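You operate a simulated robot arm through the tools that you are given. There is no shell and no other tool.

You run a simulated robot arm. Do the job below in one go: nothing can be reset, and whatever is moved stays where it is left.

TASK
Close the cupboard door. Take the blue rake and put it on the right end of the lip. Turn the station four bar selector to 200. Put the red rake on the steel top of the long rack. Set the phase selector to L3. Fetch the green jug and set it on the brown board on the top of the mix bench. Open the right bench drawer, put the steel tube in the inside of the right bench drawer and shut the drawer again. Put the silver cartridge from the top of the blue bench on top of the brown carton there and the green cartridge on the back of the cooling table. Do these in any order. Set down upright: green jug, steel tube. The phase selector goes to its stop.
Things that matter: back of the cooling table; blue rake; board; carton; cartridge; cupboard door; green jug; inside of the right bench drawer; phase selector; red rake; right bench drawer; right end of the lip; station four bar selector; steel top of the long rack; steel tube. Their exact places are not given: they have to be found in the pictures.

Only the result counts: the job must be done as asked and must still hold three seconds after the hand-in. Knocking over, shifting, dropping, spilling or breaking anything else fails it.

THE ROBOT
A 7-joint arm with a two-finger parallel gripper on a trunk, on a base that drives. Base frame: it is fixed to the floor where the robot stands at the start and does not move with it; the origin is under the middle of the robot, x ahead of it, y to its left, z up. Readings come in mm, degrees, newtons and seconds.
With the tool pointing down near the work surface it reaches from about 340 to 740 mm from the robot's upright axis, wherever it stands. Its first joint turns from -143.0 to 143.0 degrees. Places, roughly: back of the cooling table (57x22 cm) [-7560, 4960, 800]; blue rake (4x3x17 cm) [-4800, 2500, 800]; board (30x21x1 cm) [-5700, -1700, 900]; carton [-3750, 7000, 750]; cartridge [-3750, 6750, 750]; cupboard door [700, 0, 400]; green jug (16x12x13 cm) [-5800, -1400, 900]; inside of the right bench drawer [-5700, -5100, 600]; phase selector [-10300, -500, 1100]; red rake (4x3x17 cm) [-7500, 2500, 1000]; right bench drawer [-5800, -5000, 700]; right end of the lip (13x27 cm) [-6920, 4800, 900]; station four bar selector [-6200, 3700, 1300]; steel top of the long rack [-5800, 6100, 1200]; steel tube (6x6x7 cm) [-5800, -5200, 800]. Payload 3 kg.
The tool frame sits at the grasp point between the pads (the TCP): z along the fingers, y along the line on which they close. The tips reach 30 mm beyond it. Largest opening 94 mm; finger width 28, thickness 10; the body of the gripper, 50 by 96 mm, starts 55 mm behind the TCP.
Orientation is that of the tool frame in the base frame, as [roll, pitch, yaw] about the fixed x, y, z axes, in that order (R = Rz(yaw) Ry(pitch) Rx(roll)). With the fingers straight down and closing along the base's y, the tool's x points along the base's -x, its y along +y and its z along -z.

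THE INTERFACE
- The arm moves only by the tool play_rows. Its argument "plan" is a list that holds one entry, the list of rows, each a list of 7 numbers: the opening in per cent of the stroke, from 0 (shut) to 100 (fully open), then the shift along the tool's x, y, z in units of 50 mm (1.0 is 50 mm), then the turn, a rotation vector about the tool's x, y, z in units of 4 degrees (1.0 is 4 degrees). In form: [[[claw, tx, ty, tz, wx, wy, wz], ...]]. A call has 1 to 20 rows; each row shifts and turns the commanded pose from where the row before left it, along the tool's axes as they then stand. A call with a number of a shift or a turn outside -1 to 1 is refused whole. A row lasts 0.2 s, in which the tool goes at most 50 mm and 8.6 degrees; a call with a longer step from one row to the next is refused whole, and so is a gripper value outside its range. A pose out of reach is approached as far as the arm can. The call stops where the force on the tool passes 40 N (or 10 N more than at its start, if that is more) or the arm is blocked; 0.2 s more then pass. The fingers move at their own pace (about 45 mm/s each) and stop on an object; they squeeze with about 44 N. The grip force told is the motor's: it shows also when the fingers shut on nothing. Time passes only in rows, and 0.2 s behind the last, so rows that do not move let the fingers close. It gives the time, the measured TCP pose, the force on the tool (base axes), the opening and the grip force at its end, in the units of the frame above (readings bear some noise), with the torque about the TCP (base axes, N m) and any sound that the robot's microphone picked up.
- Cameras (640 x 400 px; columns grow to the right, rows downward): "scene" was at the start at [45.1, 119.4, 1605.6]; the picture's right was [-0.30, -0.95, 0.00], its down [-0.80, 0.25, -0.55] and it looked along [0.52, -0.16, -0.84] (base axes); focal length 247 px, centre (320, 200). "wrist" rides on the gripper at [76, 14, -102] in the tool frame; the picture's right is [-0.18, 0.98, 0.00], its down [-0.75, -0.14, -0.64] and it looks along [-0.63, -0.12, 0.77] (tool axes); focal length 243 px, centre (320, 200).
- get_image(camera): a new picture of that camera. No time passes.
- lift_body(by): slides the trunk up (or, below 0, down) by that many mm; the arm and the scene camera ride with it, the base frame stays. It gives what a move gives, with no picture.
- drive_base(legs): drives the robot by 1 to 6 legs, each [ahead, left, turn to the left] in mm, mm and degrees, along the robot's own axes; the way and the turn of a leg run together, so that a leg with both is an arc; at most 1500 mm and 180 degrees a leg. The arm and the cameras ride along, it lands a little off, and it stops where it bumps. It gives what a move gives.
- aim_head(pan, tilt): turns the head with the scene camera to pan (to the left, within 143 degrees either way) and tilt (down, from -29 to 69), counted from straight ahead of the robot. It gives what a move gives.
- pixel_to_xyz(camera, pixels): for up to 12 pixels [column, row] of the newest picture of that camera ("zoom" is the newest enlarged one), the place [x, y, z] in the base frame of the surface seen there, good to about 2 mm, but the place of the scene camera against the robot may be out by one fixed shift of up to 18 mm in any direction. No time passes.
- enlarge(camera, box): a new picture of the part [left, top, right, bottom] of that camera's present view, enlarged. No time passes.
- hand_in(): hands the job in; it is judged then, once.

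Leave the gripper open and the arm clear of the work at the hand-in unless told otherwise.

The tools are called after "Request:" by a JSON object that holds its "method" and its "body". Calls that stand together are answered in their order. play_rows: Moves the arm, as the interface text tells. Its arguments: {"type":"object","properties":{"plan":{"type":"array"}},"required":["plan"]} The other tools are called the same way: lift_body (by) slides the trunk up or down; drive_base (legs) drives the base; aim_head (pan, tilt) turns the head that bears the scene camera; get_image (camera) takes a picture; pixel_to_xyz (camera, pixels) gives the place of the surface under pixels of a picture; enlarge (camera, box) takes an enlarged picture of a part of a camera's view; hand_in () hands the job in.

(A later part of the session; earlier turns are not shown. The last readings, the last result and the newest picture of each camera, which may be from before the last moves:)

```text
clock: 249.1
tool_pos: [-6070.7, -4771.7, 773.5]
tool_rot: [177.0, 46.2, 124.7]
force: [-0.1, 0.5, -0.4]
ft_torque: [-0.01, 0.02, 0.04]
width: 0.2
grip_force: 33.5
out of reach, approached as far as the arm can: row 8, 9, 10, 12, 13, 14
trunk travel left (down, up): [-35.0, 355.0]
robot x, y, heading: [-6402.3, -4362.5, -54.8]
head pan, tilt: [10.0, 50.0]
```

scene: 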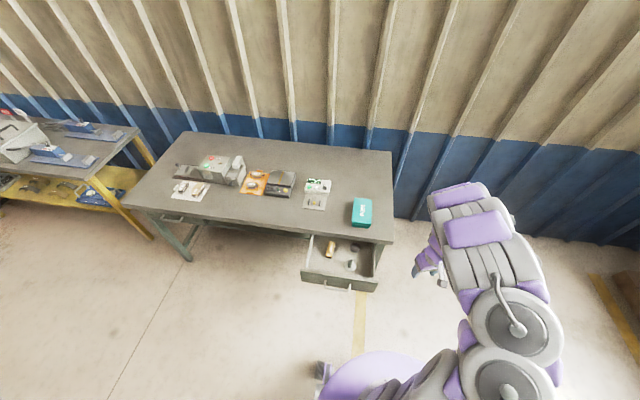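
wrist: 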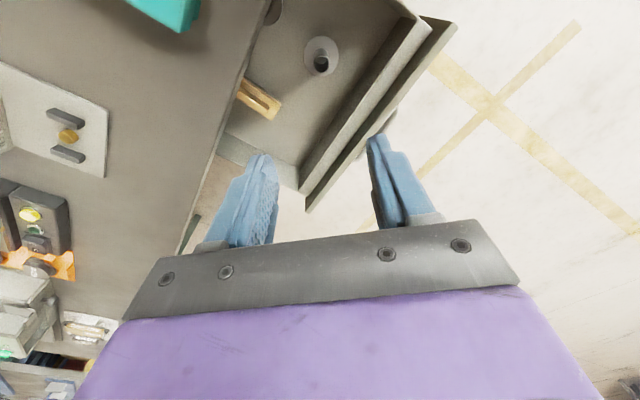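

The tool drifted forward to just above the drawer panel's edge. I back the base off before anything else.

Request:
{"method": "lift_body", "body": {"by": 40}}

Request:
{"method": "drive_base", "body": {"legs": [[-120, 0, 0]]}}

Request:
{"method": "get_image", "body": {"camera": "wrist"}}

Request:
{"method": "get_image", "body": {"camera": "scene"}}

```text
clock: 249.9
tool_pos: [-6071.0, -4772.2, 812.4]
tool_rot: [176.9, 46.1, 124.7]
force: [-0.2, 0.2, -0.3]
ft_torque: [0.02, -0.01, -0.01]
width: 0.0
grip_force: 32.9
trunk travel left (down, up): [-75.0, 315.0]
robot x, y, heading: [-6402.2, -4365.2, -54.5]
head pan, tilt: [10.0, 50.0]
```

```text
clock: 251.2
tool_pos: [-6140.7, -4673.9, 812.7]
tool_rot: [177.1, 46.1, 124.7]
force: [0.1, 0.1, -1.4]
ft_torque: [0.01, 0.03, 0.01]
width: 0.0
grip_force: 33.1
trunk travel left (down, up): [-75.0, 315.0]
robot x, y, heading: [-6472.6, -4263.0, -54.5]
head pan, tilt: [10.0, 50.0]
```

```text
taken
```

wrist: 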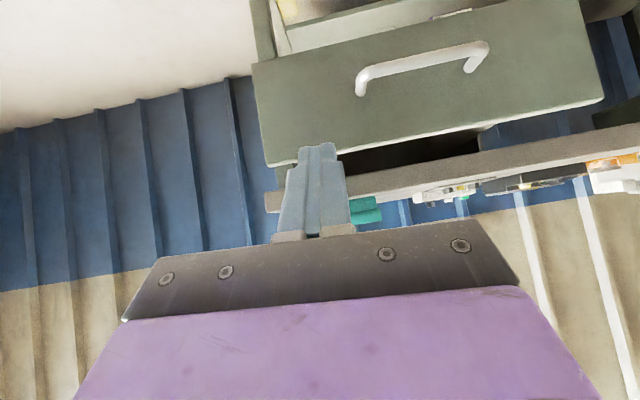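

```text
taken
```

scene: 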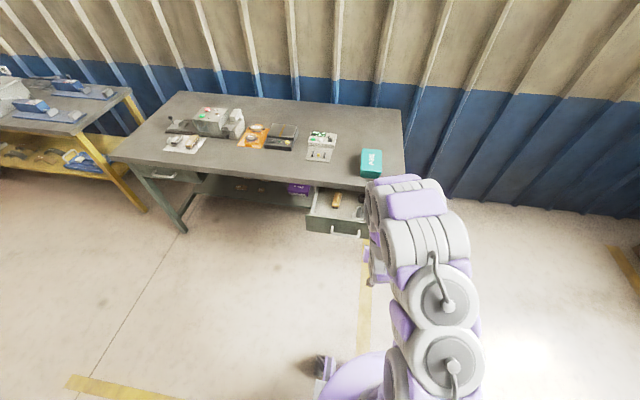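

I see the drawer front in the wrist picture (upside down), handle at (420,70). I measure the panel.

Request:
{"method": "pixel_to_xyz", "body": {"camera": "wrist", "pixels": [[260, 75], [285, 155], [590, 95], [400, 110], [330, 120], [362, 85], [480, 60], [420, 60], [300, 100], [400, 185]]}}

```text
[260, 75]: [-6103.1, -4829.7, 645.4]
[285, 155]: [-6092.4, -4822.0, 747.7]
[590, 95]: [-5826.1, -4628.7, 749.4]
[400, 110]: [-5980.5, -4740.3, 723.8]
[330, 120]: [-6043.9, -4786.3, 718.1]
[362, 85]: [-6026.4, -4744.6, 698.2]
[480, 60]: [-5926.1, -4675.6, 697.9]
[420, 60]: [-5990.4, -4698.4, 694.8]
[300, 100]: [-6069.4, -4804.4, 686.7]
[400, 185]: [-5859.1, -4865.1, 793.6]
```

The panel face is at about q=-175 (206 mm open), z 645–750. I lower the tool so the tips meet the panel right of the handle at z≈690.

Request:
{"method": "lift_body", "body": {"by": -75}}

Request:
{"method": "play_rows", "body": {"plan": [[[0, 0.19, 0, 0.18, 0, 0, 0], [0, 0.19, 0, 0.18, 0, 0, 0], [0, 0, 0, 0, 0, 0, 0]]]}}

Request:
{"method": "get_image", "body": {"camera": "wrist"}}

```text
clock: 252.3
tool_pos: [-6141.6, -4672.5, 738.2]
tool_rot: [176.9, 46.2, 124.7]
force: [-0.4, 0.0, -0.4]
ft_torque: [0.03, 0.02, 0.02]
width: 0.0
grip_force: 32.9
trunk travel left (down, up): [0.0, 390.0]
robot x, y, heading: [-6475.0, -4269.7, -55.0]
head pan, tilt: [10.0, 50.0]
```

```text
clock: 253.1
tool_pos: [-6141.3, -4672.9, 710.0]
tool_rot: [177.1, 46.2, 124.7]
force: [0.5, 0.5, -0.6]
ft_torque: [0.02, 0.0, 0.0]
width: 0.2
grip_force: 33.2
trunk travel left (down, up): [0.0, 390.0]
robot x, y, heading: [-6470.1, -4267.2, -55.1]
head pan, tilt: [10.0, 50.0]
```

```text
taken
```

wrist: 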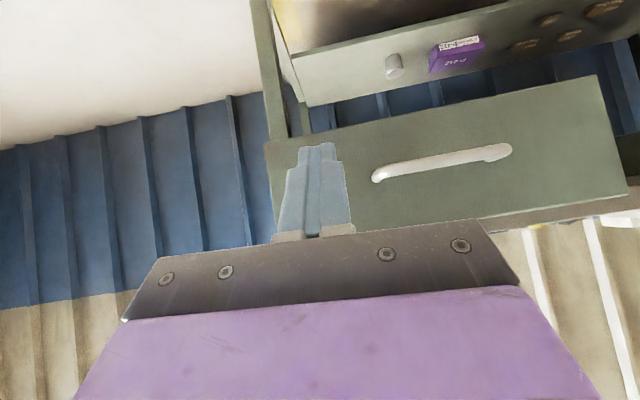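

The tips face the panel right of the handle. I drive ahead 120 mm to touch, then push in steps.

Request:
{"method": "drive_base", "body": {"legs": [[120, 0, 0], [60, 0, 0], [60, 0, 0]]}}

Request:
{"method": "get_image", "body": {"camera": "wrist"}}

Request:
{"method": "get_image", "body": {"camera": "scene"}}

```text
clock: 255.4
tool_pos: [-6003.0, -4867.0, 711.4]
tool_rot: [176.9, 46.1, 124.6]
force: [-0.6, 0.6, 0.0]
ft_torque: [0.0, -0.01, 0.02]
width: 0.0
grip_force: 32.9
trunk travel left (down, up): [0.0, 390.0]
robot x, y, heading: [-6332.9, -4463.1, -54.8]
head pan, tilt: [10.0, 50.0]
```

```text
taken
```

wrist: 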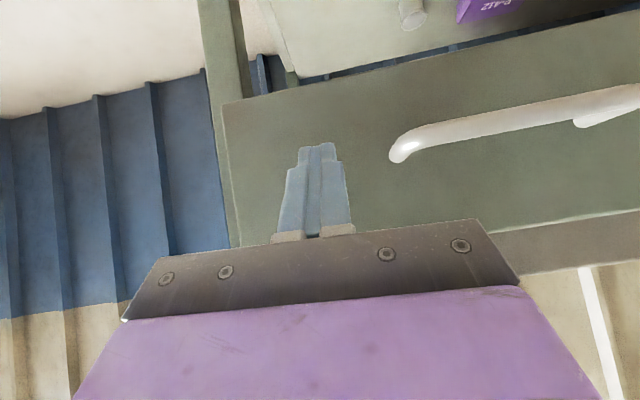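

```text
taken
```

scene: 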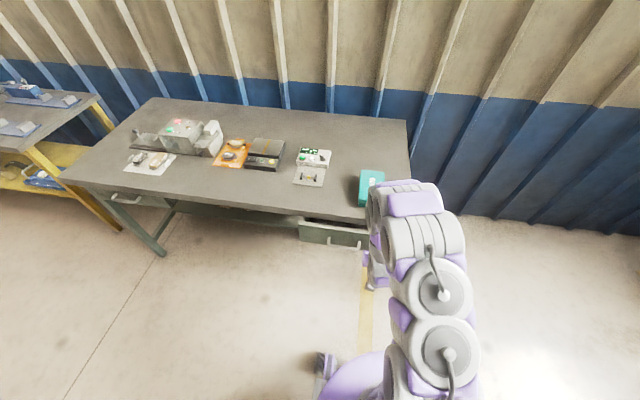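

The drawer is going in. About 95 mm remain; I drive 70 mm more, then finish with the arm.

Request:
{"method": "drive_base", "body": {"legs": [[70, 0, 0]]}}

Request:
{"method": "play_rows", "body": {"plan": [[[0, -0.07, 0, 0.07, 0, 0, 0], [0, -0.07, 0, 0.07, 0, 0, 0], [0, -0.07, 0, 0.07, 0, 0, 0], [0, -0.07, 0, 0.07, 0, 0, 0], [0, -0.07, 0, 0.07, 0, 0, 0], [0, -0.07, 0, 0.07, 0, 0, 0], [0, -0.07, 0, 0.07, 0, 0, 0], [0, -0.07, 0, 0.07, 0, 0, 0]]]}}

Request:
{"method": "get_image", "body": {"camera": "wrist"}}

```text
clock: 256.5
tool_pos: [-5963.1, -4924.6, 711.7]
tool_rot: [176.9, 46.1, 124.6]
force: [-0.1, 0.6, 0.0]
ft_torque: [0.0, 0.01, 0.01]
width: 0.3
grip_force: 32.9
trunk travel left (down, up): [0.0, 390.0]
robot x, y, heading: [-6289.9, -4516.8, -54.8]
head pan, tilt: [10.0, 50.0]
```

```text
clock: 257.7
tool_pos: [-5955.2, -4936.9, 712.3]
tool_rot: [177.0, 45.4, 124.9]
force: [-8.1, 14.4, 6.1]
ft_torque: [-0.05, 0.07, 0.04]
width: 0.0
grip_force: 32.4
trunk travel left (down, up): [0.0, 390.0]
robot x, y, heading: [-6290.8, -4517.5, -54.8]
head pan, tilt: [10.0, 50.0]
stopped in row 5: the force on the tool passed its limit at 50 N (the readings are from after the stop); the commanded pose is now the measured one
```

```text
taken
```

wrist: 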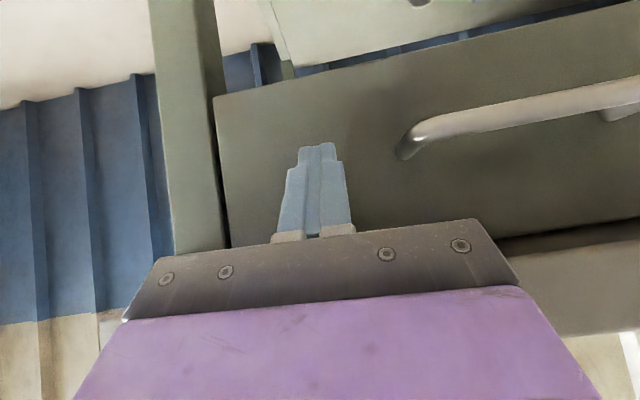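

A firm stop. I measure whether the drawer face is back at its closed plane (~30 mm behind the bench edge).

Request:
{"method": "pixel_to_xyz", "body": {"camera": "wrist", "pixels": [[260, 150], [400, 200], [550, 200], [230, 200], [600, 240], [195, 200], [560, 290], [600, 300], [500, 60]]}}

```text
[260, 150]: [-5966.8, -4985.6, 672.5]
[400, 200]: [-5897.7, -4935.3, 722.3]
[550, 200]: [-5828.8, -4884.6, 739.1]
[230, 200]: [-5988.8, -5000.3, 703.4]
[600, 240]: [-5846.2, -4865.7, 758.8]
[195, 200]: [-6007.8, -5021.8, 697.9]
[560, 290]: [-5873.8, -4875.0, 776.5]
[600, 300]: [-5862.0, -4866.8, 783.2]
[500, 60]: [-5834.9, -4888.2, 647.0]
```

The face is at q≈30, exactly its original closed place: drawer shut. I back away 400 mm and check.

Request:
{"method": "drive_base", "body": {"legs": [[-400, 0, 0]]}}

Request:
{"method": "get_image", "body": {"camera": "scene"}}

Request:
{"method": "play_rows", "body": {"plan": [[[0, 0, 0, 0, 0, 1, 0], [0, 0, 0, 0, 0, 1, 0], [0, 0, 0, 0, 0, 1, 0], [0, 0, 0, 0, 0, 1, 0], [0, 0, 0, 0, 0, 1, 0], [0, 0, 0, 0, 0, 1, 0], [0, 0, 0, 0, 0, 1, 0], [0, 0, 0, 0, 0, 1, 0], [0, 0, 0, 0, 0, 1, 0], [0, 0, 0, 0, 0, 1, 0], [0, 0, 0, 0, 0, 1, 0], [0, 0, 0, 0, 0, 0.3, 0]]]}}

```text
clock: 260.1
tool_pos: [-6183.2, -4612.6, 712.2]
tool_rot: [177.0, 45.6, 124.9]
force: [0.1, 0.4, -0.6]
ft_torque: [-0.01, 0.04, -0.01]
width: 0.3
grip_force: 32.9
trunk travel left (down, up): [0.0, 390.0]
robot x, y, heading: [-6521.1, -4190.2, -54.6]
head pan, tilt: [10.0, 50.0]
```

```text
taken
```

scene: 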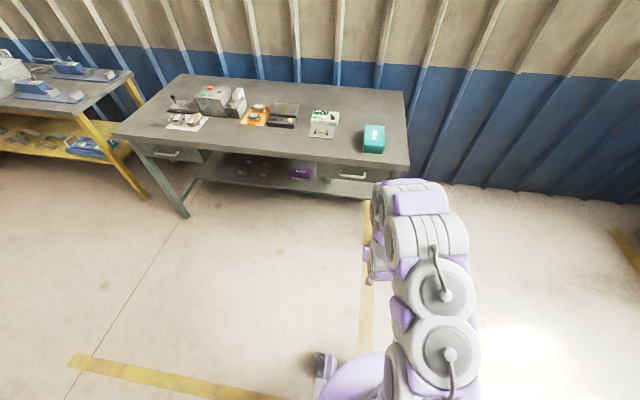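

```text
clock: 262.8
tool_pos: [-6184.1, -4611.0, 712.3]
tool_rot: [177.9, 0.5, 126.9]
force: [0.6, -0.7, -0.5]
ft_torque: [-0.03, 0.0, -0.03]
width: 0.2
grip_force: 33.4
trunk travel left (down, up): [0.0, 390.0]
robot x, y, heading: [-6525.0, -4194.5, -55.0]
head pan, tilt: [10.0, 50.0]
```

The drawer is shut. Next, the phase selector near (-10300,-500). I turn around and look for the way.

Request:
{"method": "drive_base", "body": {"legs": [[0, 0, -170]]}}

Request:
{"method": "aim_head", "body": {"pan": 0, "tilt": 15}}

Request:
{"method": "get_image", "body": {"camera": "scene"}}

```text
clock: 270.0
tool_pos: [-6946.9, -3862.9, 713.1]
tool_rot: [177.8, 0.8, -39.8]
force: [0.1, 0.3, 0.6]
ft_torque: [0.02, 0.01, -0.04]
width: 0.0
grip_force: 32.7
trunk travel left (down, up): [0.0, 390.0]
robot x, y, heading: [-6523.3, -4193.7, 138.4]
head pan, tilt: [10.0, 50.0]
```

```text
clock: 271.0
tool_pos: [-6946.0, -3863.3, 713.8]
tool_rot: [177.9, 0.8, -39.9]
force: [-0.2, 0.0, -0.5]
ft_torque: [-0.01, -0.03, 0.0]
width: 0.1
grip_force: 32.7
trunk travel left (down, up): [0.0, 390.0]
robot x, y, heading: [-6522.5, -4191.1, 138.6]
head pan, tilt: [0.0, 15.0]
```

```text
taken
```

scene: 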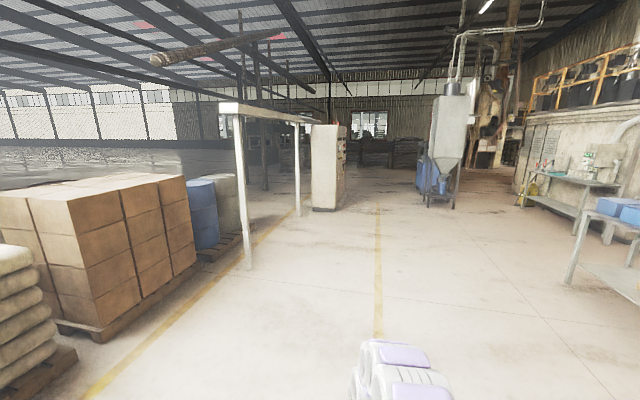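

The control cabinet stands at (327,165), its front facing right. I measure it and the frame post.

Request:
{"method": "pixel_to_xyz", "body": {"camera": "scene", "pixels": [[335, 208], [312, 205], [345, 202], [340, 160], [248, 265], [297, 212], [200, 260], [440, 205], [425, 195], [350, 205], [60, 330]]}}

Request:
{"method": "enlarge", "body": {"camera": "scene", "box": [260, 100, 400, 220]}}

```text
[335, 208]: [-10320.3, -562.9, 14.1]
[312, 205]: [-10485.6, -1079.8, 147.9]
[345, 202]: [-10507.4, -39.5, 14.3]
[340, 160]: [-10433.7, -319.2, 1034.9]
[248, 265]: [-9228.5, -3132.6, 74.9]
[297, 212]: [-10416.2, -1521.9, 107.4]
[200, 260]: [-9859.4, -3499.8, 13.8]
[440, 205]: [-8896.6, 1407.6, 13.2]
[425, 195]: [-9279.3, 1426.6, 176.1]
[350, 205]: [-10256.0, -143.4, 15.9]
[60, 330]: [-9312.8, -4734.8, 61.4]
```

```text
3.33 times, centred on (330, 160) of scene
```

zoom: 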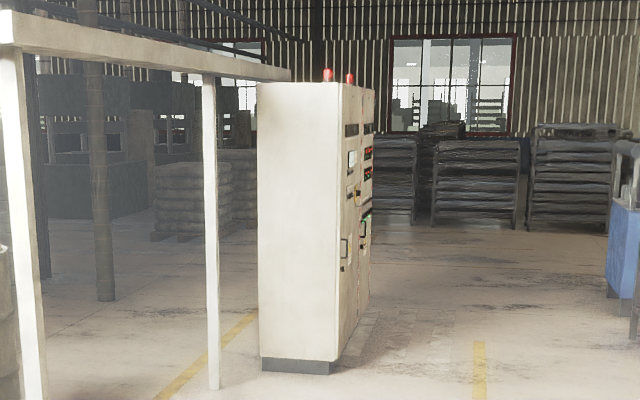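

I drive to about 1.5 m in front of the cabinet, at (-9085,380), and turn to face it.

Request:
{"method": "drive_base", "body": {"legs": [[1237, -432, 0], [1237, -432, 0], [1237, -432, 0], [1237, -432, 0], [0, 0, 77]]}}

Request:
{"method": "aim_head", "body": {"pan": 0, "tilt": 15}}

Request:
{"method": "get_image", "body": {"camera": "scene"}}

```text
clock: 299.2
tool_pos: [-9569.8, -67.6, 712.6]
tool_rot: [177.9, 0.7, 38.1]
force: [0.4, -0.7, 0.0]
ft_torque: [-0.02, -0.01, -0.03]
width: 0.0
grip_force: 33.3
trunk travel left (down, up): [0.0, 390.0]
robot x, y, heading: [-9158.9, 280.4, -143.5]
head pan, tilt: [0.0, 15.0]
```

```text
clock: 299.8
tool_pos: [-9567.6, -66.9, 714.0]
tool_rot: [177.8, 0.6, 38.1]
force: [0.2, -0.5, -0.6]
ft_torque: [0.01, 0.04, 0.0]
width: 0.1
grip_force: 32.5
trunk travel left (down, up): [0.0, 390.0]
robot x, y, heading: [-9160.7, 280.5, -143.2]
head pan, tilt: [0.0, 15.0]
```

```text
taken
```

scene: 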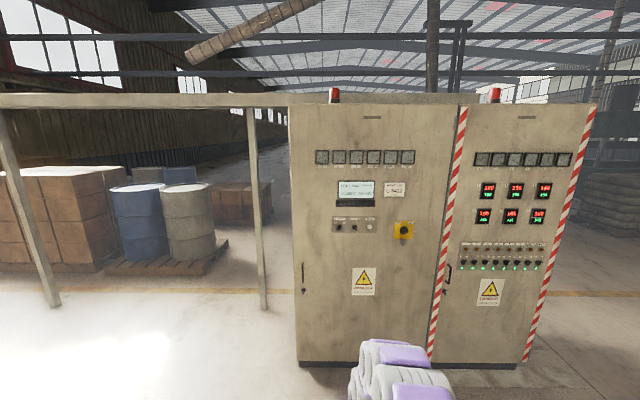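

I face the cabinet's front. I zoom to find the phase selector.

Request:
{"method": "enlarge", "body": {"camera": "scene", "box": [300, 140, 460, 240]}}

Request:
{"method": "pixel_to_xyz", "body": {"camera": "scene", "pixels": [[300, 362], [430, 360], [520, 365], [404, 230], [340, 227], [355, 227], [369, 227], [310, 150], [430, 150], [300, 250]]}}

```text
4.00 times, centred on (380, 190) of scene
```

zoom: 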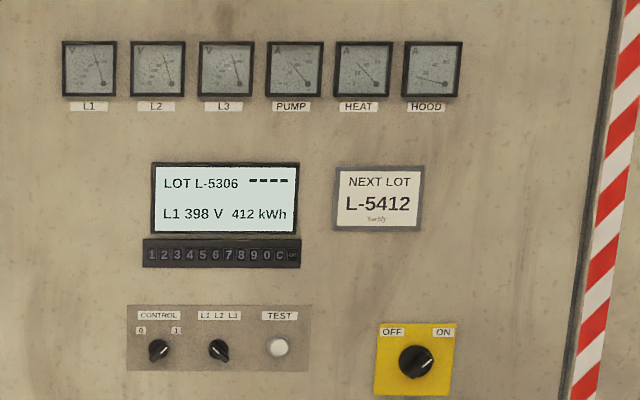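

```text
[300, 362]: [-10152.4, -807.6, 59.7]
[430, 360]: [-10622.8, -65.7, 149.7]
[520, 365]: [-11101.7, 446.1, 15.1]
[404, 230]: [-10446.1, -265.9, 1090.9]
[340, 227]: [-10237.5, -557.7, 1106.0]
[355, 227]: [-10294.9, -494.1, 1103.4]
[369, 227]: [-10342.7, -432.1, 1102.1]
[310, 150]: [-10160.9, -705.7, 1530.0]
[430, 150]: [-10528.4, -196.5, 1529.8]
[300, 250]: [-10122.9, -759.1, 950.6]
```

The phase selector is the small knob labelled L1 L2 L3 at zoom (218,350), at about (-10295,-494,1103). I zoom more closely.

Request:
{"method": "enlarge", "body": {"camera": "scene", "box": [331, 210, 379, 240]}}

```text
13.33 times, centred on (355, 225) of scene
```

zoom: 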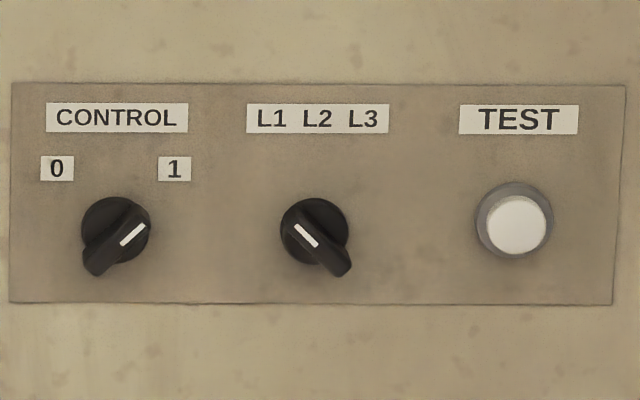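

The selector's white mark points up-left (L1); L3 is 90° clockwise. It is a bar knob. I measure it.

Request:
{"method": "pixel_to_xyz", "body": {"camera": "zoom", "pixels": [[306, 236], [345, 268], [320, 248], [330, 240], [305, 255], [290, 225], [340, 210], [250, 200], [400, 200], [318, 285], [515, 220], [120, 240]]}}

```text
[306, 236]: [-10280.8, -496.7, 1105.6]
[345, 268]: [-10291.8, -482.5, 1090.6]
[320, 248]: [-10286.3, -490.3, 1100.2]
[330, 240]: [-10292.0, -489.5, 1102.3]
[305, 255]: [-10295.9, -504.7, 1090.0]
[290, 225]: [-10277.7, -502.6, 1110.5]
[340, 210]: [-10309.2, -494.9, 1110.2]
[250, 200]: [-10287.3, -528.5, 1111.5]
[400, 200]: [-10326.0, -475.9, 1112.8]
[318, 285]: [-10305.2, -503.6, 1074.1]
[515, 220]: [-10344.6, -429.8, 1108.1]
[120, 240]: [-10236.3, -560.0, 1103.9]
```

The knob stands 24 mm out, its axis near (-10285,-492,~1085). I raise the trunk, reach forward a little, and turn the tool to point at the panel with its closing line at 45° across the bar.

Request:
{"method": "lift_body", "body": {"by": 330}}

Request:
{"method": "play_rows", "body": {"plan": [[[60, -0.7, 0, 0, 0.5, 0.15, 0], [60, -0.7, 0, 0, 0, 0, 0], [60, 0, 0, 0, 0, 0, 0]]]}}

Request:
{"method": "play_rows", "body": {"plan": [[[60, 0, 0, 0, 0.414, -1, -0.414], [60, 0, 0, 0, 0.414, -1, -0.414], [60, 0, 0, 0, 0.414, -1, -0.414], [60, 0, 0, 0, 0.414, -1, -0.414], [60, 0, 0, 0, 0.414, -1, -0.414], [60, 0, 0, 0, 0.414, -1, -0.414], [60, 0, 0, 0, 0.414, -1, -0.414], [60, 0, 0, 0, 0.414, -1, -0.414], [60, 0, 0, 0, 0.414, -1, -0.414], [60, 0, 0, 0, 0.414, -1, -0.414], [60, 0, 0, 0, 0.414, -1, -0.414], [60, 0, 0, 0, 0.414, -1, -0.414], [60, 0, 0, 0, 0.414, -1, -0.414], [60, 0, 0, 0, 0.414, -1, -0.414], [60, 0, 0, 0, 0.414, -1, -0.414], [60, 0, 0, 0, 0.414, -1, -0.414], [60, 0, 0, 0, 0.414, -1, -0.414], [60, 0, 0, 0, 0.414, -1, -0.414], [60, 0, 0, 0, 0.414, -1, -0.414], [60, 0, 0, 0, 0.414, -1, -0.414]]]}}

```text
clock: 303.1
tool_pos: [-9567.9, -67.6, 1044.0]
tool_rot: [177.8, 0.7, 38.1]
force: [0.4, 0.3, -0.2]
ft_torque: [-0.01, 0.01, -0.01]
width: 0.0
grip_force: 33.1
trunk travel left (down, up): [-330.0, 60.0]
robot x, y, heading: [-9160.6, 276.0, -143.6]
head pan, tilt: [0.0, 15.0]
```

```text
clock: 303.9
tool_pos: [-9621.2, -111.8, 1046.7]
tool_rot: [179.8, 0.2, 38.1]
force: [-0.4, 0.2, 0.6]
ft_torque: [0.02, -0.04, 0.01]
width: 56.8
grip_force: 0.0
trunk travel left (down, up): [-330.0, 60.0]
robot x, y, heading: [-9158.3, 277.4, -143.6]
head pan, tilt: [0.0, 15.0]
```

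```text
clock: 308.1
tool_pos: [-9622.5, -111.1, 1044.5]
tool_rot: [-97.0, 46.7, 121.2]
force: [-0.9, -0.9, 0.2]
ft_torque: [-0.02, -0.04, 0.01]
width: 56.3
grip_force: 0.0
trunk travel left (down, up): [-330.0, 60.0]
robot x, y, heading: [-9160.1, 279.4, -143.4]
head pan, tilt: [0.0, 15.0]
```

Rotation worked. I finish the last 5.7° and read the pose.

Request:
{"method": "play_rows", "body": {"plan": [[[60, 0, 0, 0, 0.414, -1, -0.414], [60, 0, 0, 0, 0.09, -0.22, -0.09], [60, 0, 0, 0, 0, 0, 0]]]}}

Request:
{"method": "get_image", "body": {"camera": "wrist"}}

```text
clock: 308.9
tool_pos: [-9622.1, -110.2, 1044.3]
tool_rot: [-89.9, 45.0, 128.3]
force: [0.7, -0.4, 0.6]
ft_torque: [-0.01, 0.03, 0.01]
width: 56.4
grip_force: 0.1
trunk travel left (down, up): [-330.0, 60.0]
robot x, y, heading: [-9155.3, 277.9, -143.5]
head pan, tilt: [0.0, 15.0]
```

```text
taken
```

wrist: 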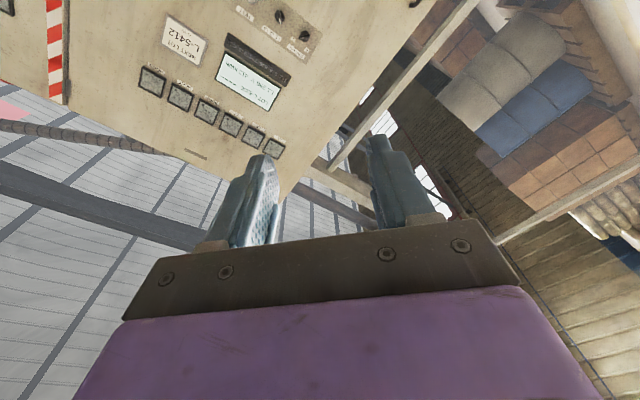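

The tool points horizontally at az -141.7°, 785 mm from the panel. I turn 2.5° right and drive 630 mm nearer, 32 mm right.

Request:
{"method": "drive_base", "body": {"legs": [[0, 0, -2.5], [625, -32, 0]]}}

Request:
{"method": "get_image", "body": {"camera": "wrist"}}

```text
clock: 312.8
tool_pos: [-10181.5, -414.9, 1044.4]
tool_rot: [-89.9, 45.0, 125.6]
force: [-0.7, 0.3, 0.0]
ft_torque: [0.01, 0.01, 0.03]
width: 56.3
grip_force: 0.1
trunk travel left (down, up): [-330.0, 60.0]
robot x, y, heading: [-9698.3, -49.9, -146.1]
head pan, tilt: [0.0, 15.0]
```

```text
taken
```

wrist: 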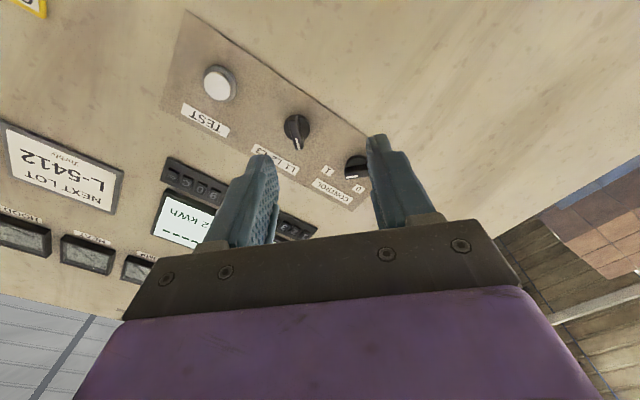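

The knob is at wrist (297,130). I zoom and measure it.

Request:
{"method": "enlarge", "body": {"camera": "wrist", "box": [250, 100, 346, 160]}}

Request:
{"method": "pixel_to_xyz", "body": {"camera": "wrist", "pixels": [[297, 130], [290, 125], [300, 143], [295, 117], [260, 115], [330, 100], [310, 125], [285, 130]]}}

```text
6.67 times, centred on (298, 130) of wrist
```

zoom: 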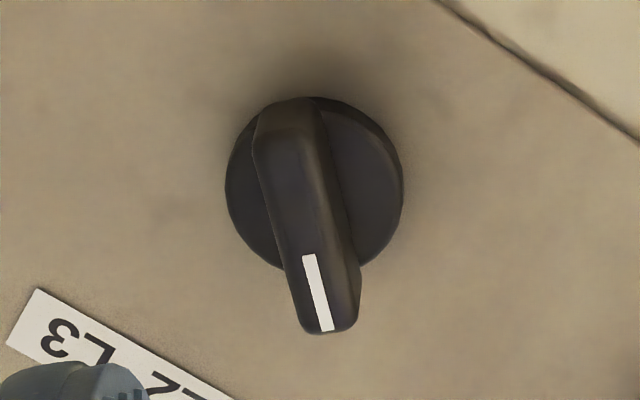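

```text
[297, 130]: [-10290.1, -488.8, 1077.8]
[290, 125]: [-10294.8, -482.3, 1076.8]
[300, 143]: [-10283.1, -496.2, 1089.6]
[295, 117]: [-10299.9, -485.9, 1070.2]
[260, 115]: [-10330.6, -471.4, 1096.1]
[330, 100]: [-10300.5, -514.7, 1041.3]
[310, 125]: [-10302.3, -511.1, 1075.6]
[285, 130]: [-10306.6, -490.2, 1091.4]
```

The bar lies along the tool's x-axis, so the pads will close squarely across it. I get exact points of the bar ends and the disc.

Request:
{"method": "pixel_to_xyz", "body": {"camera": "zoom", "pixels": [[290, 125], [325, 320], [262, 150], [345, 240], [235, 190], [395, 190], [345, 110], [280, 255], [307, 215], [365, 260]]}}

```text
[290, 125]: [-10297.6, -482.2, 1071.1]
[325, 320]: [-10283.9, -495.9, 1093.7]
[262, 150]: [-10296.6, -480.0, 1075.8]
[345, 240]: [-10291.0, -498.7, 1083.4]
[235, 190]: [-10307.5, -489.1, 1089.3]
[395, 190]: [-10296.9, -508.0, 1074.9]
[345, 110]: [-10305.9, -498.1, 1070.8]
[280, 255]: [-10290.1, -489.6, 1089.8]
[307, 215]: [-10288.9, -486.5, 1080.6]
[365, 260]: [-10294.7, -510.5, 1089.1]
```

The knob axis is at t=5623, z=1082; I'm 3 mm left, 38 mm low, and 112 mm away. I move up and forward 75 mm, then re-check.

Request:
{"method": "play_rows", "body": {"plan": [[[60, -0.243, -0.289, 0, 0, 0, 0], [60, -0.243, -0.289, 0, 0, 0, 0], [60, 0, 0, 0.5, 0, 0, 0], [60, 0, 0, 0.5, 0, 0, 0], [60, 0, 0, 0.5, 0, 0, 0], [60, 0, 0, 0, 0, 0, 0]]]}}

Request:
{"method": "get_image", "body": {"camera": "wrist"}}

Request:
{"method": "enlarge", "body": {"camera": "wrist", "box": [240, 110, 400, 210]}}

```text
clock: 314.2
tool_pos: [-10244.5, -455.3, 1083.4]
tool_rot: [-89.7, 45.0, 125.7]
force: [0.0, 1.0, -0.3]
ft_torque: [0.03, 0.02, -0.02]
width: 56.7
grip_force: 0.0
trunk travel left (down, up): [-330.0, 60.0]
robot x, y, heading: [-9699.7, -46.1, -146.1]
head pan, tilt: [0.0, 15.0]
```

```text
taken
```

wrist: 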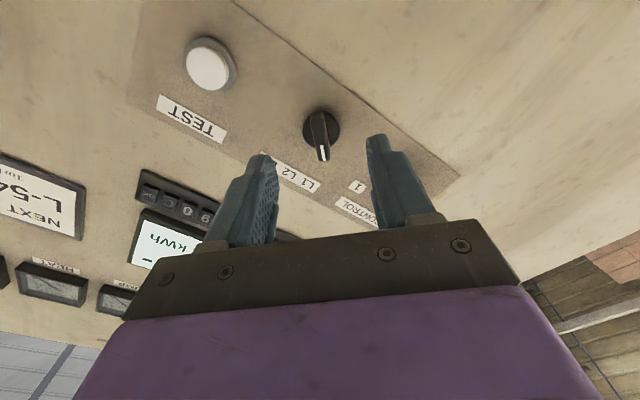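

```text
4.00 times, centred on (320, 160) of wrist
```

zoom: 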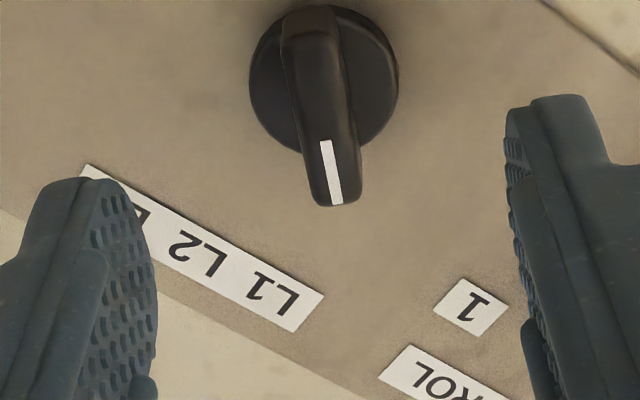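

Well centred. I advance 37 mm and close on the bar.

Request:
{"method": "play_rows", "body": {"plan": [[[60, 0.04, 0, 0.3, 0, 0, 0], [60, 0, 0, 0.25, 0, 0, 0], [60, 0, 0, 0.18, 0, 0, 0], [60, 0, 0, 0, 0, 0, 0]]]}}

Request:
{"method": "get_image", "body": {"camera": "wrist"}}

```text
clock: 315.2
tool_pos: [-10274.2, -476.0, 1084.2]
tool_rot: [-89.7, 45.0, 125.7]
force: [-0.1, 0.5, -0.7]
ft_torque: [-0.04, 0.01, -0.01]
width: 56.4
grip_force: 0.0
trunk travel left (down, up): [-330.0, 60.0]
robot x, y, heading: [-9698.8, -47.7, -146.3]
head pan, tilt: [0.0, 15.0]
```

```text
taken
```

wrist: 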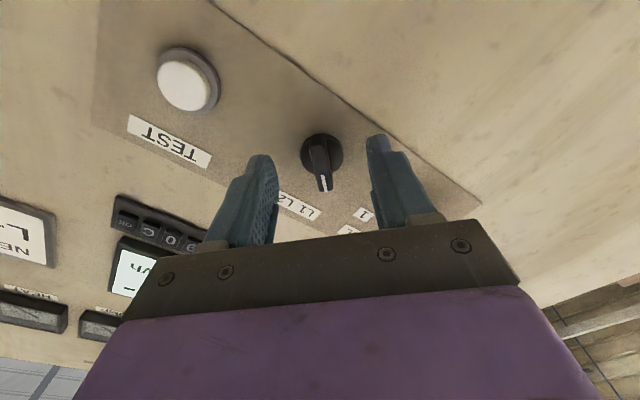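

In place. I close the gripper.

Request:
{"method": "play_rows", "body": {"plan": [[[30, 0, 0, 0, 0, 0, 0], [10, 0, 0, 0, 0, 0, 0], [0, 0, 0, 0, 0, 0, 0], [0, 0, 0, 0, 0, 0, 0], [0, 0, 0, 0, 0, 0, 0], [0, 0, 0, 0, 0, 0, 0]]]}}

Request:
{"method": "enlarge", "body": {"camera": "wrist", "box": [240, 110, 400, 210]}}

```text
clock: 316.6
tool_pos: [-10274.7, -476.7, 1083.1]
tool_rot: [-89.7, 44.9, 125.7]
force: [1.0, -1.3, -3.4]
ft_torque: [-0.05, 0.12, 0.48]
width: 9.6
grip_force: 43.5
trunk travel left (down, up): [-330.0, 60.0]
robot x, y, heading: [-9699.8, -45.0, -146.2]
head pan, tilt: [0.0, 15.0]
```

```text
4.00 times, centred on (320, 160) of wrist
```

zoom: 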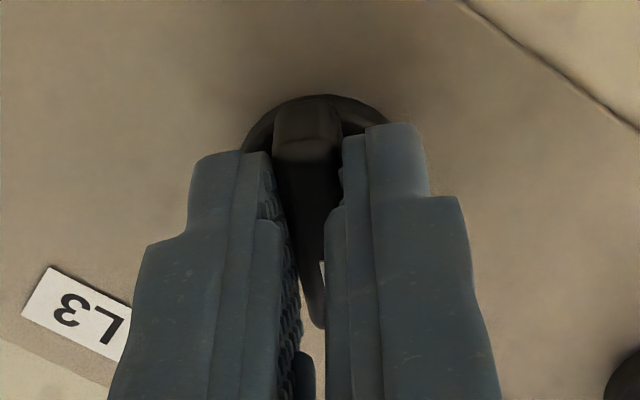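

Gripped. I turn clockwise (+z) about the tool axis, 20 rows of 4°.

Request:
{"method": "play_rows", "body": {"plan": [[[0, 0, 0, 0, 0, 0, 0.7], [0, 0, 0, 0, 0, 0, 1], [0, 0, 0, 0, 0, 0, 1], [0, 0, 0, 0, 0, 0, 1], [0, 0, 0, 0, 0, 0, 1], [0, 0, 0, 0, 0, 0, 1], [0, 0, 0, 0, 0, 0, 1], [0, 0, 0, 0, 0, 0, 1], [0, 0, 0, 0, 0, 0, 1], [0, 0, 0, 0, 0, 0, 1], [0, 0, 0, 0, 0, 0, 1], [0, 0, 0, 0, 0, 0, 1], [0, 0, 0, 0, 0, 0, 1], [0, 0, 0, 0, 0, 0, 1], [0, 0, 0, 0, 0, 0, 1], [0, 0, 0, 0, 0, 0, 1], [0, 0, 0, 0, 0, 0, 1], [0, 0, 0, 0, 0, 0, 1], [0, 0, 0, 0, 0, 0, 1], [0, 0, 0, 0, 0, 0, 1]]]}}

Request:
{"method": "get_image", "body": {"camera": "wrist"}}

```text
clock: 320.8
tool_pos: [-10271.7, -478.5, 1083.1]
tool_rot: [89.8, 56.3, -54.5]
force: [0.5, -31.7, 13.4]
ft_torque: [-0.31, 0.56, 0.49]
width: 10.0
grip_force: 43.3
trunk travel left (down, up): [-330.0, 60.0]
robot x, y, heading: [-9701.6, -48.5, -145.9]
head pan, tilt: [0.0, 15.0]
```

```text
taken
```

wrist: 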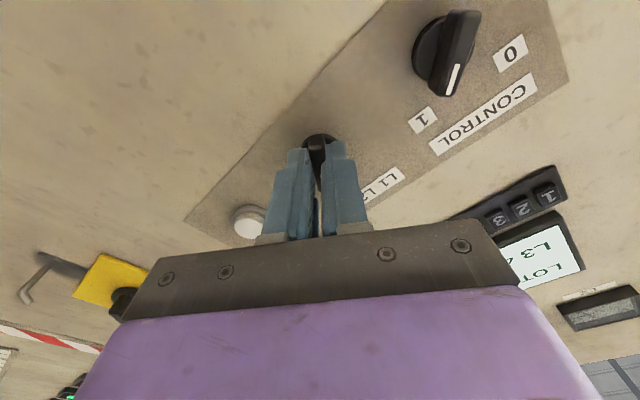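

The display already reads L3. I turn on toward the stop.

Request:
{"method": "play_rows", "body": {"plan": [[[0, 0, 0, 0, 0, 0, 0.7], [0, 0, 0, 0, 0, 0, 0.7], [0, 0, 0, 0, 0, 0, 0.7], [0, 0, 0, 0, 0, 0, 0.7], [0, 0, 0, 0, 0, 0, 0.7], [0, 0, 0, 0, 0, 0, 0.7]]]}}

Request:
{"method": "get_image", "body": {"camera": "wrist"}}

```text
clock: 322.2
tool_pos: [-10271.1, -478.7, 1082.8]
tool_rot: [89.6, 39.5, -54.4]
force: [1.4, -35.8, 18.1]
ft_torque: [0.77, 1.36, 0.43]
width: 11.7
grip_force: 45.0
trunk travel left (down, up): [-330.0, 60.0]
robot x, y, heading: [-9700.3, -47.9, -146.3]
head pan, tilt: [0.0, 15.0]
```

```text
taken
```

wrist: 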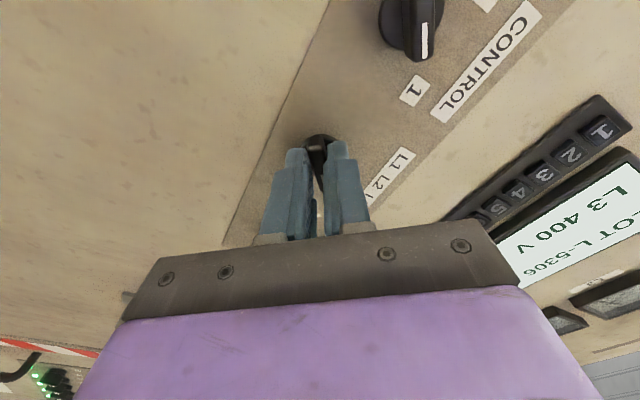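

The mark is at L3 and the knob resists at its stop (display "L3 400 V"). I open and back straight off.

Request:
{"method": "play_rows", "body": {"plan": [[[20, 0, 0, 0, 0, 0, 0], [40, 0, 0, 0, 0, 0, 0], [60, 0, 0, 0, 0, 0, 0], [60, 0, 0, 0, 0, 0, 0], [60, 0, 0, -0.3, 0, 0, 0], [60, 0, 0, -0.6, 0, 0, 0], [60, 0, 0, -0.8, 0, 0, 0]]]}}

Request:
{"method": "get_image", "body": {"camera": "wrist"}}

```text
clock: 323.8
tool_pos: [-10205.9, -422.8, 1082.9]
tool_rot: [89.8, 39.3, -54.7]
force: [0.3, 1.5, -0.1]
ft_torque: [0.01, -0.01, 0.02]
width: 56.4
grip_force: 0.1
trunk travel left (down, up): [-330.0, 60.0]
robot x, y, heading: [-9700.5, -49.1, -145.8]
head pan, tilt: [0.0, 15.0]
```

```text
taken
```

wrist: 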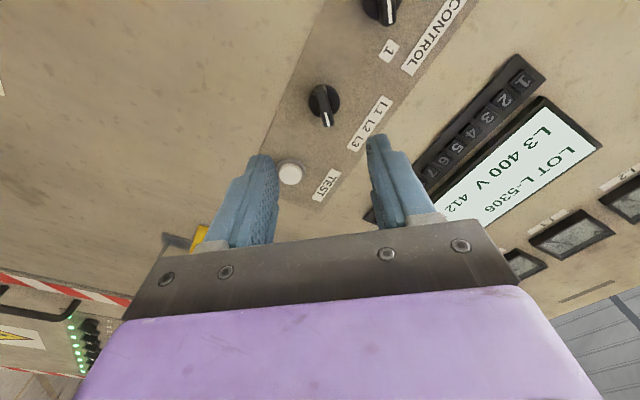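

Released. I drive back 600 mm, straighten the tool and check the knob from the front.

Request:
{"method": "drive_base", "body": {"legs": [[-600, 0, 0]]}}

Request:
{"method": "play_rows", "body": {"plan": [[[60, 0, 0, 0, 0.466, 1, -0.466], [60, 0, 0, 0, 0.466, 1, -0.466], [60, 0, 0, 0, 0.466, 1, -0.466], [60, 0, 0, 0, 0.466, 1, -0.466], [60, 0, 0, 0, 0.466, 1, -0.466], [60, 0, 0, 0, 0.466, 1, -0.466], [60, 0, 0, 0, 0.466, 1, -0.466], [60, 0, 0, 0, 0.466, 1, -0.466], [60, 0, 0, 0, 0.466, 1, -0.466], [60, 0, 0, 0, 0.466, 1, -0.466], [60, 0, 0, 0, 0.466, 1, -0.466], [60, 0, 0, 0, 0.466, 1, -0.466], [60, 0, 0, 0, 0.466, 1, -0.466], [60, 0, 0, 0, 0.466, 1, -0.466], [60, 0, 0, 0, 0.466, 1, -0.466], [60, 0, 0, 0, 0.466, 1, -0.466], [60, 0, 0, 0, 0.466, 1, -0.466], [60, 0, 0, 0, 0.466, 1, -0.466], [60, 0, 0, 0, 0.466, 1, -0.466], [60, 0, 0, 0, 0.466, 1, -0.466]]]}}

Request:
{"method": "aim_head", "body": {"pan": 0, "tilt": 10}}

Request:
{"method": "get_image", "body": {"camera": "scene"}}

```text
clock: 327.2
tool_pos: [-9710.4, -87.2, 1084.0]
tool_rot: [89.7, 39.4, -55.3]
force: [-0.1, 0.0, -0.1]
ft_torque: [0.03, -0.03, -0.01]
width: 56.3
grip_force: 0.0
trunk travel left (down, up): [-330.0, 60.0]
robot x, y, heading: [-9203.7, 286.4, -147.0]
head pan, tilt: [0.0, 15.0]
```

```text
clock: 331.4
tool_pos: [-9708.7, -86.5, 1082.7]
tool_rot: [177.5, 4.0, 33.0]
force: [0.6, -0.1, -0.4]
ft_torque: [0.0, 0.02, -0.02]
width: 56.4
grip_force: 0.0
trunk travel left (down, up): [-330.0, 60.0]
robot x, y, heading: [-9201.5, 282.9, -147.0]
head pan, tilt: [0.0, 15.0]
```

```text
clock: 332.1
tool_pos: [-9708.7, -86.6, 1083.0]
tool_rot: [177.4, 4.0, 32.9]
force: [0.1, -0.6, 0.2]
ft_torque: [0.0, -0.02, 0.02]
width: 56.5
grip_force: 0.0
trunk travel left (down, up): [-330.0, 60.0]
robot x, y, heading: [-9202.3, 282.1, -146.9]
head pan, tilt: [0.0, 10.0]
```

```text
taken
```

scene: 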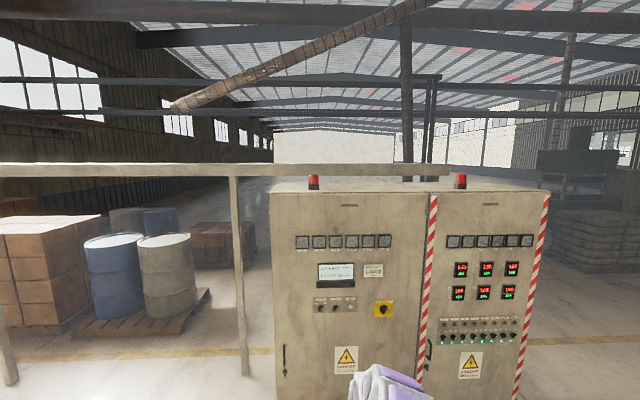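

Request:
{"method": "enlarge", "body": {"camera": "scene", "box": [311, 260, 375, 320]}}

Request:
{"method": "play_rows", "body": {"plan": [[[60, 0, 0, 0, 0.6, 0.95, 0], [60, 0.5, 0, 0, 0, 0, 0], [60, 0.8, 0, 0, 0, 0, 0], [60, 0.8, 0, 0, 0, 0, 0]]]}}

```text
6.67 times, centred on (343, 290) of scene
```

zoom: 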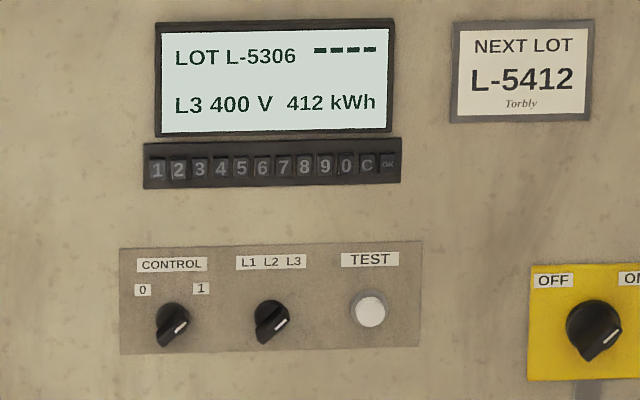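

```text
clock: 333.1
tool_pos: [-9621.5, -26.9, 1085.4]
tool_rot: [179.8, 0.5, 33.0]
force: [0.5, -0.2, -0.2]
ft_torque: [-0.03, 0.0, 0.03]
width: 56.4
grip_force: 0.1
trunk travel left (down, up): [-330.0, 60.0]
robot x, y, heading: [-9203.5, 282.2, -146.8]
head pan, tilt: [0.0, 10.0]
```

Phase selector shows L3. Next, the red rake near (-7500,2500). I turn around and look that way.

Request:
{"method": "drive_base", "body": {"legs": [[0, 0, -160]]}}

Request:
{"method": "aim_head", "body": {"pan": 0, "tilt": 15}}

Request:
{"method": "get_image", "body": {"camera": "scene"}}

```text
clock: 340.0
tool_pos: [-8915.5, 724.5, 1084.5]
tool_rot: [179.9, 0.3, -126.5]
force: [0.0, 0.1, 0.7]
ft_torque: [-0.01, -0.03, -0.01]
width: 56.3
grip_force: 0.1
trunk travel left (down, up): [-330.0, 60.0]
robot x, y, heading: [-9201.7, 283.0, 53.5]
head pan, tilt: [0.0, 10.0]
```

```text
clock: 340.7
tool_pos: [-8917.0, 721.0, 1084.6]
tool_rot: [179.9, 0.2, -126.6]
force: [0.3, -0.2, 0.0]
ft_torque: [-0.03, 0.04, 0.01]
width: 56.3
grip_force: 0.0
trunk travel left (down, up): [-330.0, 60.0]
robot x, y, heading: [-9201.8, 283.0, 53.4]
head pan, tilt: [0.0, 15.0]
```

```text
taken
```

scene: 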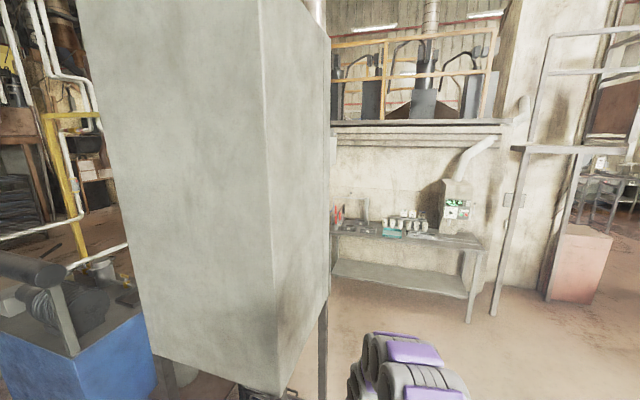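

A hopper stands ahead on the left; a table with cups and something red (338,213) is beyond. I measure distances.

Request:
{"method": "pixel_to_xyz", "body": {"camera": "scene", "pixels": [[275, 300], [320, 290], [338, 213], [330, 235], [485, 245], [470, 320], [410, 225], [150, 300], [322, 390], [275, 392], [490, 312], [400, 330]]}}

Request:
{"method": "enlarge", "body": {"camera": "scene", "box": [310, 170, 502, 290]}}

```text
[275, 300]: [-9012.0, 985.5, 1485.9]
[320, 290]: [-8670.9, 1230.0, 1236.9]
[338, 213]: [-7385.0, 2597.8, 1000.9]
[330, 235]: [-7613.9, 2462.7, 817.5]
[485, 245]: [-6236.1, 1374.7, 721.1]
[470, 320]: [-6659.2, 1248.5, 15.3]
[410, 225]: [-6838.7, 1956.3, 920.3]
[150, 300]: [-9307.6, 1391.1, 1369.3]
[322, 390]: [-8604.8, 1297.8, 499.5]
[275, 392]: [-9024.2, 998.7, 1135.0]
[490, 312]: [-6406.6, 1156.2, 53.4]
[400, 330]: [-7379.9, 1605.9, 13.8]
```

```text
3.33 times, centred on (406, 230) of scene
```

zoom: 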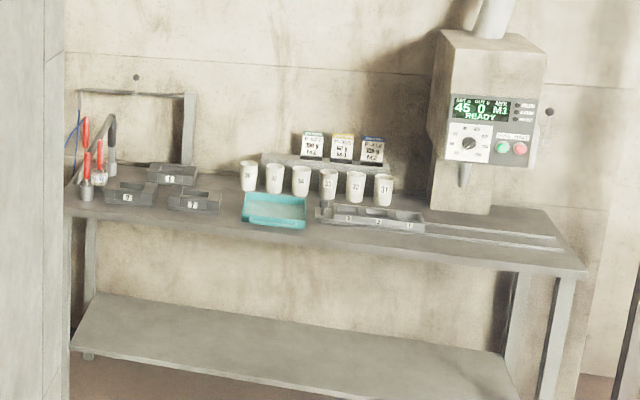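

The red rakes stand in a holder at the left end of that table (zoom 90,160). I drive round the hopper to the table's left front.

Request:
{"method": "drive_base", "body": {"legs": [[0, 0, -30], [1440, 0, 0], [0, 0, 30.5], [700, 400, 0]]}}

Request:
{"method": "aim_head", "body": {"pan": 10, "tilt": 30}}

Request:
{"method": "get_image", "body": {"camera": "scene"}}

```text
clock: 354.4
tool_pos: [-7532.9, 2040.3, 1085.5]
tool_rot: [179.9, 0.4, -127.4]
force: [0.2, 0.0, 0.4]
ft_torque: [-0.02, -0.03, -0.02]
width: 56.0
grip_force: 0.1
trunk travel left (down, up): [-330.0, 60.0]
robot x, y, heading: [-7823.0, 1602.5, 52.7]
head pan, tilt: [0.0, 15.0]
```

```text
clock: 355.2
tool_pos: [-7534.8, 2036.7, 1085.3]
tool_rot: [179.9, 0.4, -127.5]
force: [0.2, -0.5, -0.6]
ft_torque: [-0.01, -0.02, 0.0]
width: 56.4
grip_force: 0.1
trunk travel left (down, up): [-330.0, 60.0]
robot x, y, heading: [-7825.6, 1605.8, 52.8]
head pan, tilt: [10.0, 30.0]
```

```text
taken
```

scene: 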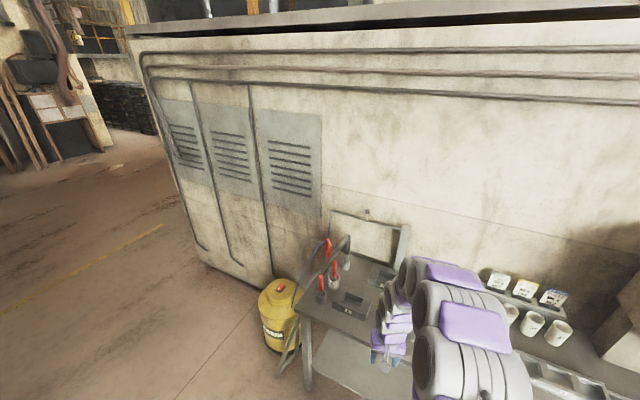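

Request:
{"method": "enlarge", "body": {"camera": "scene", "box": [270, 210, 430, 310]}}

Request:
{"method": "pixel_to_xyz", "body": {"camera": "zoom", "pixels": [[235, 120], [262, 215], [265, 305], [205, 310], [280, 290], [310, 200], [320, 360], [500, 170], [110, 310], [345, 375], [300, 110], [165, 360]]}}

```text
4.00 times, centred on (350, 260) of scene
```

zoom: 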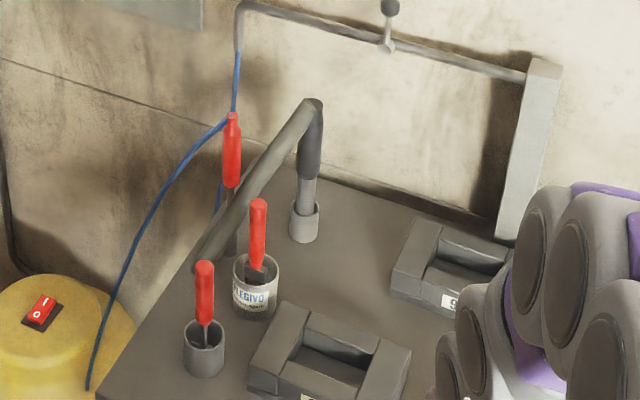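

```text
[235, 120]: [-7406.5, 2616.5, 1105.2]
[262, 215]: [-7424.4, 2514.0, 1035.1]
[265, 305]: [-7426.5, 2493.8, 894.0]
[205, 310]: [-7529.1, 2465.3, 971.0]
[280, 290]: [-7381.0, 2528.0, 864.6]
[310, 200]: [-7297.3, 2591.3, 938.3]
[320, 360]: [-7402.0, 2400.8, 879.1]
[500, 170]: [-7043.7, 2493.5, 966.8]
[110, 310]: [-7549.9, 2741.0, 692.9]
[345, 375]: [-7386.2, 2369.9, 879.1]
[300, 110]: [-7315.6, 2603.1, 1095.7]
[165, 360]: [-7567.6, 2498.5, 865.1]
```

Three red-handled tools: one in a grey cup (205,300), one in a white jar (258,235), one hung behind (232,150). I zoom closer.

Request:
{"method": "enlarge", "body": {"camera": "scene", "box": [310, 230, 358, 310]}}

Request:
{"method": "aim_head", "body": {"pan": 20, "tilt": 45}}

Request:
{"method": "get_image", "body": {"camera": "scene"}}

```text
5.00 times, centred on (334, 270) of scene
```

zoom: 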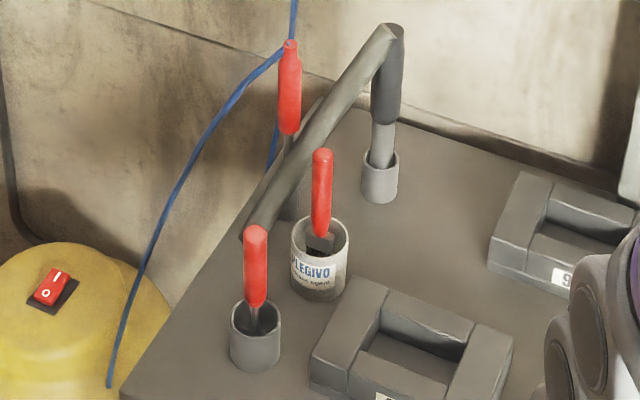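

```text
clock: 355.9
tool_pos: [-7534.6, 2037.8, 1085.4]
tool_rot: [179.9, 0.4, -127.4]
force: [-0.1, 0.6, -1.0]
ft_torque: [-0.01, -0.03, -0.02]
width: 56.4
grip_force: 0.1
trunk travel left (down, up): [-330.0, 60.0]
robot x, y, heading: [-7823.8, 1604.8, 52.7]
head pan, tilt: [20.0, 45.0]
```

```text
taken
```

scene: 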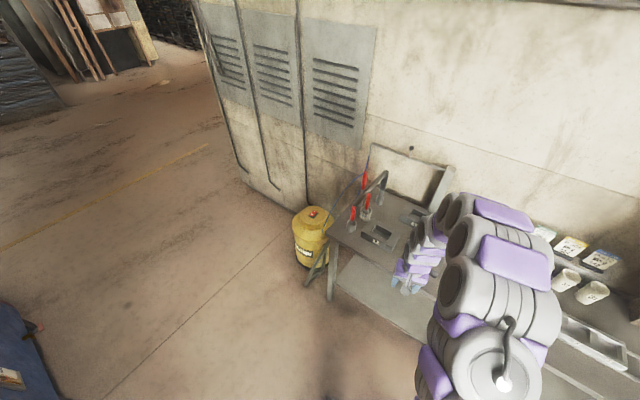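

I need a closer view. I check the yellow canister's and the table's positions before moving in.

Request:
{"method": "pixel_to_xyz", "body": {"camera": "scene", "pixels": [[310, 255], [300, 230], [328, 235], [333, 290], [400, 330], [308, 280], [355, 215], [370, 240]]}}

```text
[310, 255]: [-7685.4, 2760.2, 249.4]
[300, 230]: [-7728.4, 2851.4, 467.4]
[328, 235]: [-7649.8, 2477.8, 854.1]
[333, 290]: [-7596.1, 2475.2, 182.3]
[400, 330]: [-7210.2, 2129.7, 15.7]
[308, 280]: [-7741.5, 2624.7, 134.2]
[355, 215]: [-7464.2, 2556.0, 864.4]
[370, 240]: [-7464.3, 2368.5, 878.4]
```

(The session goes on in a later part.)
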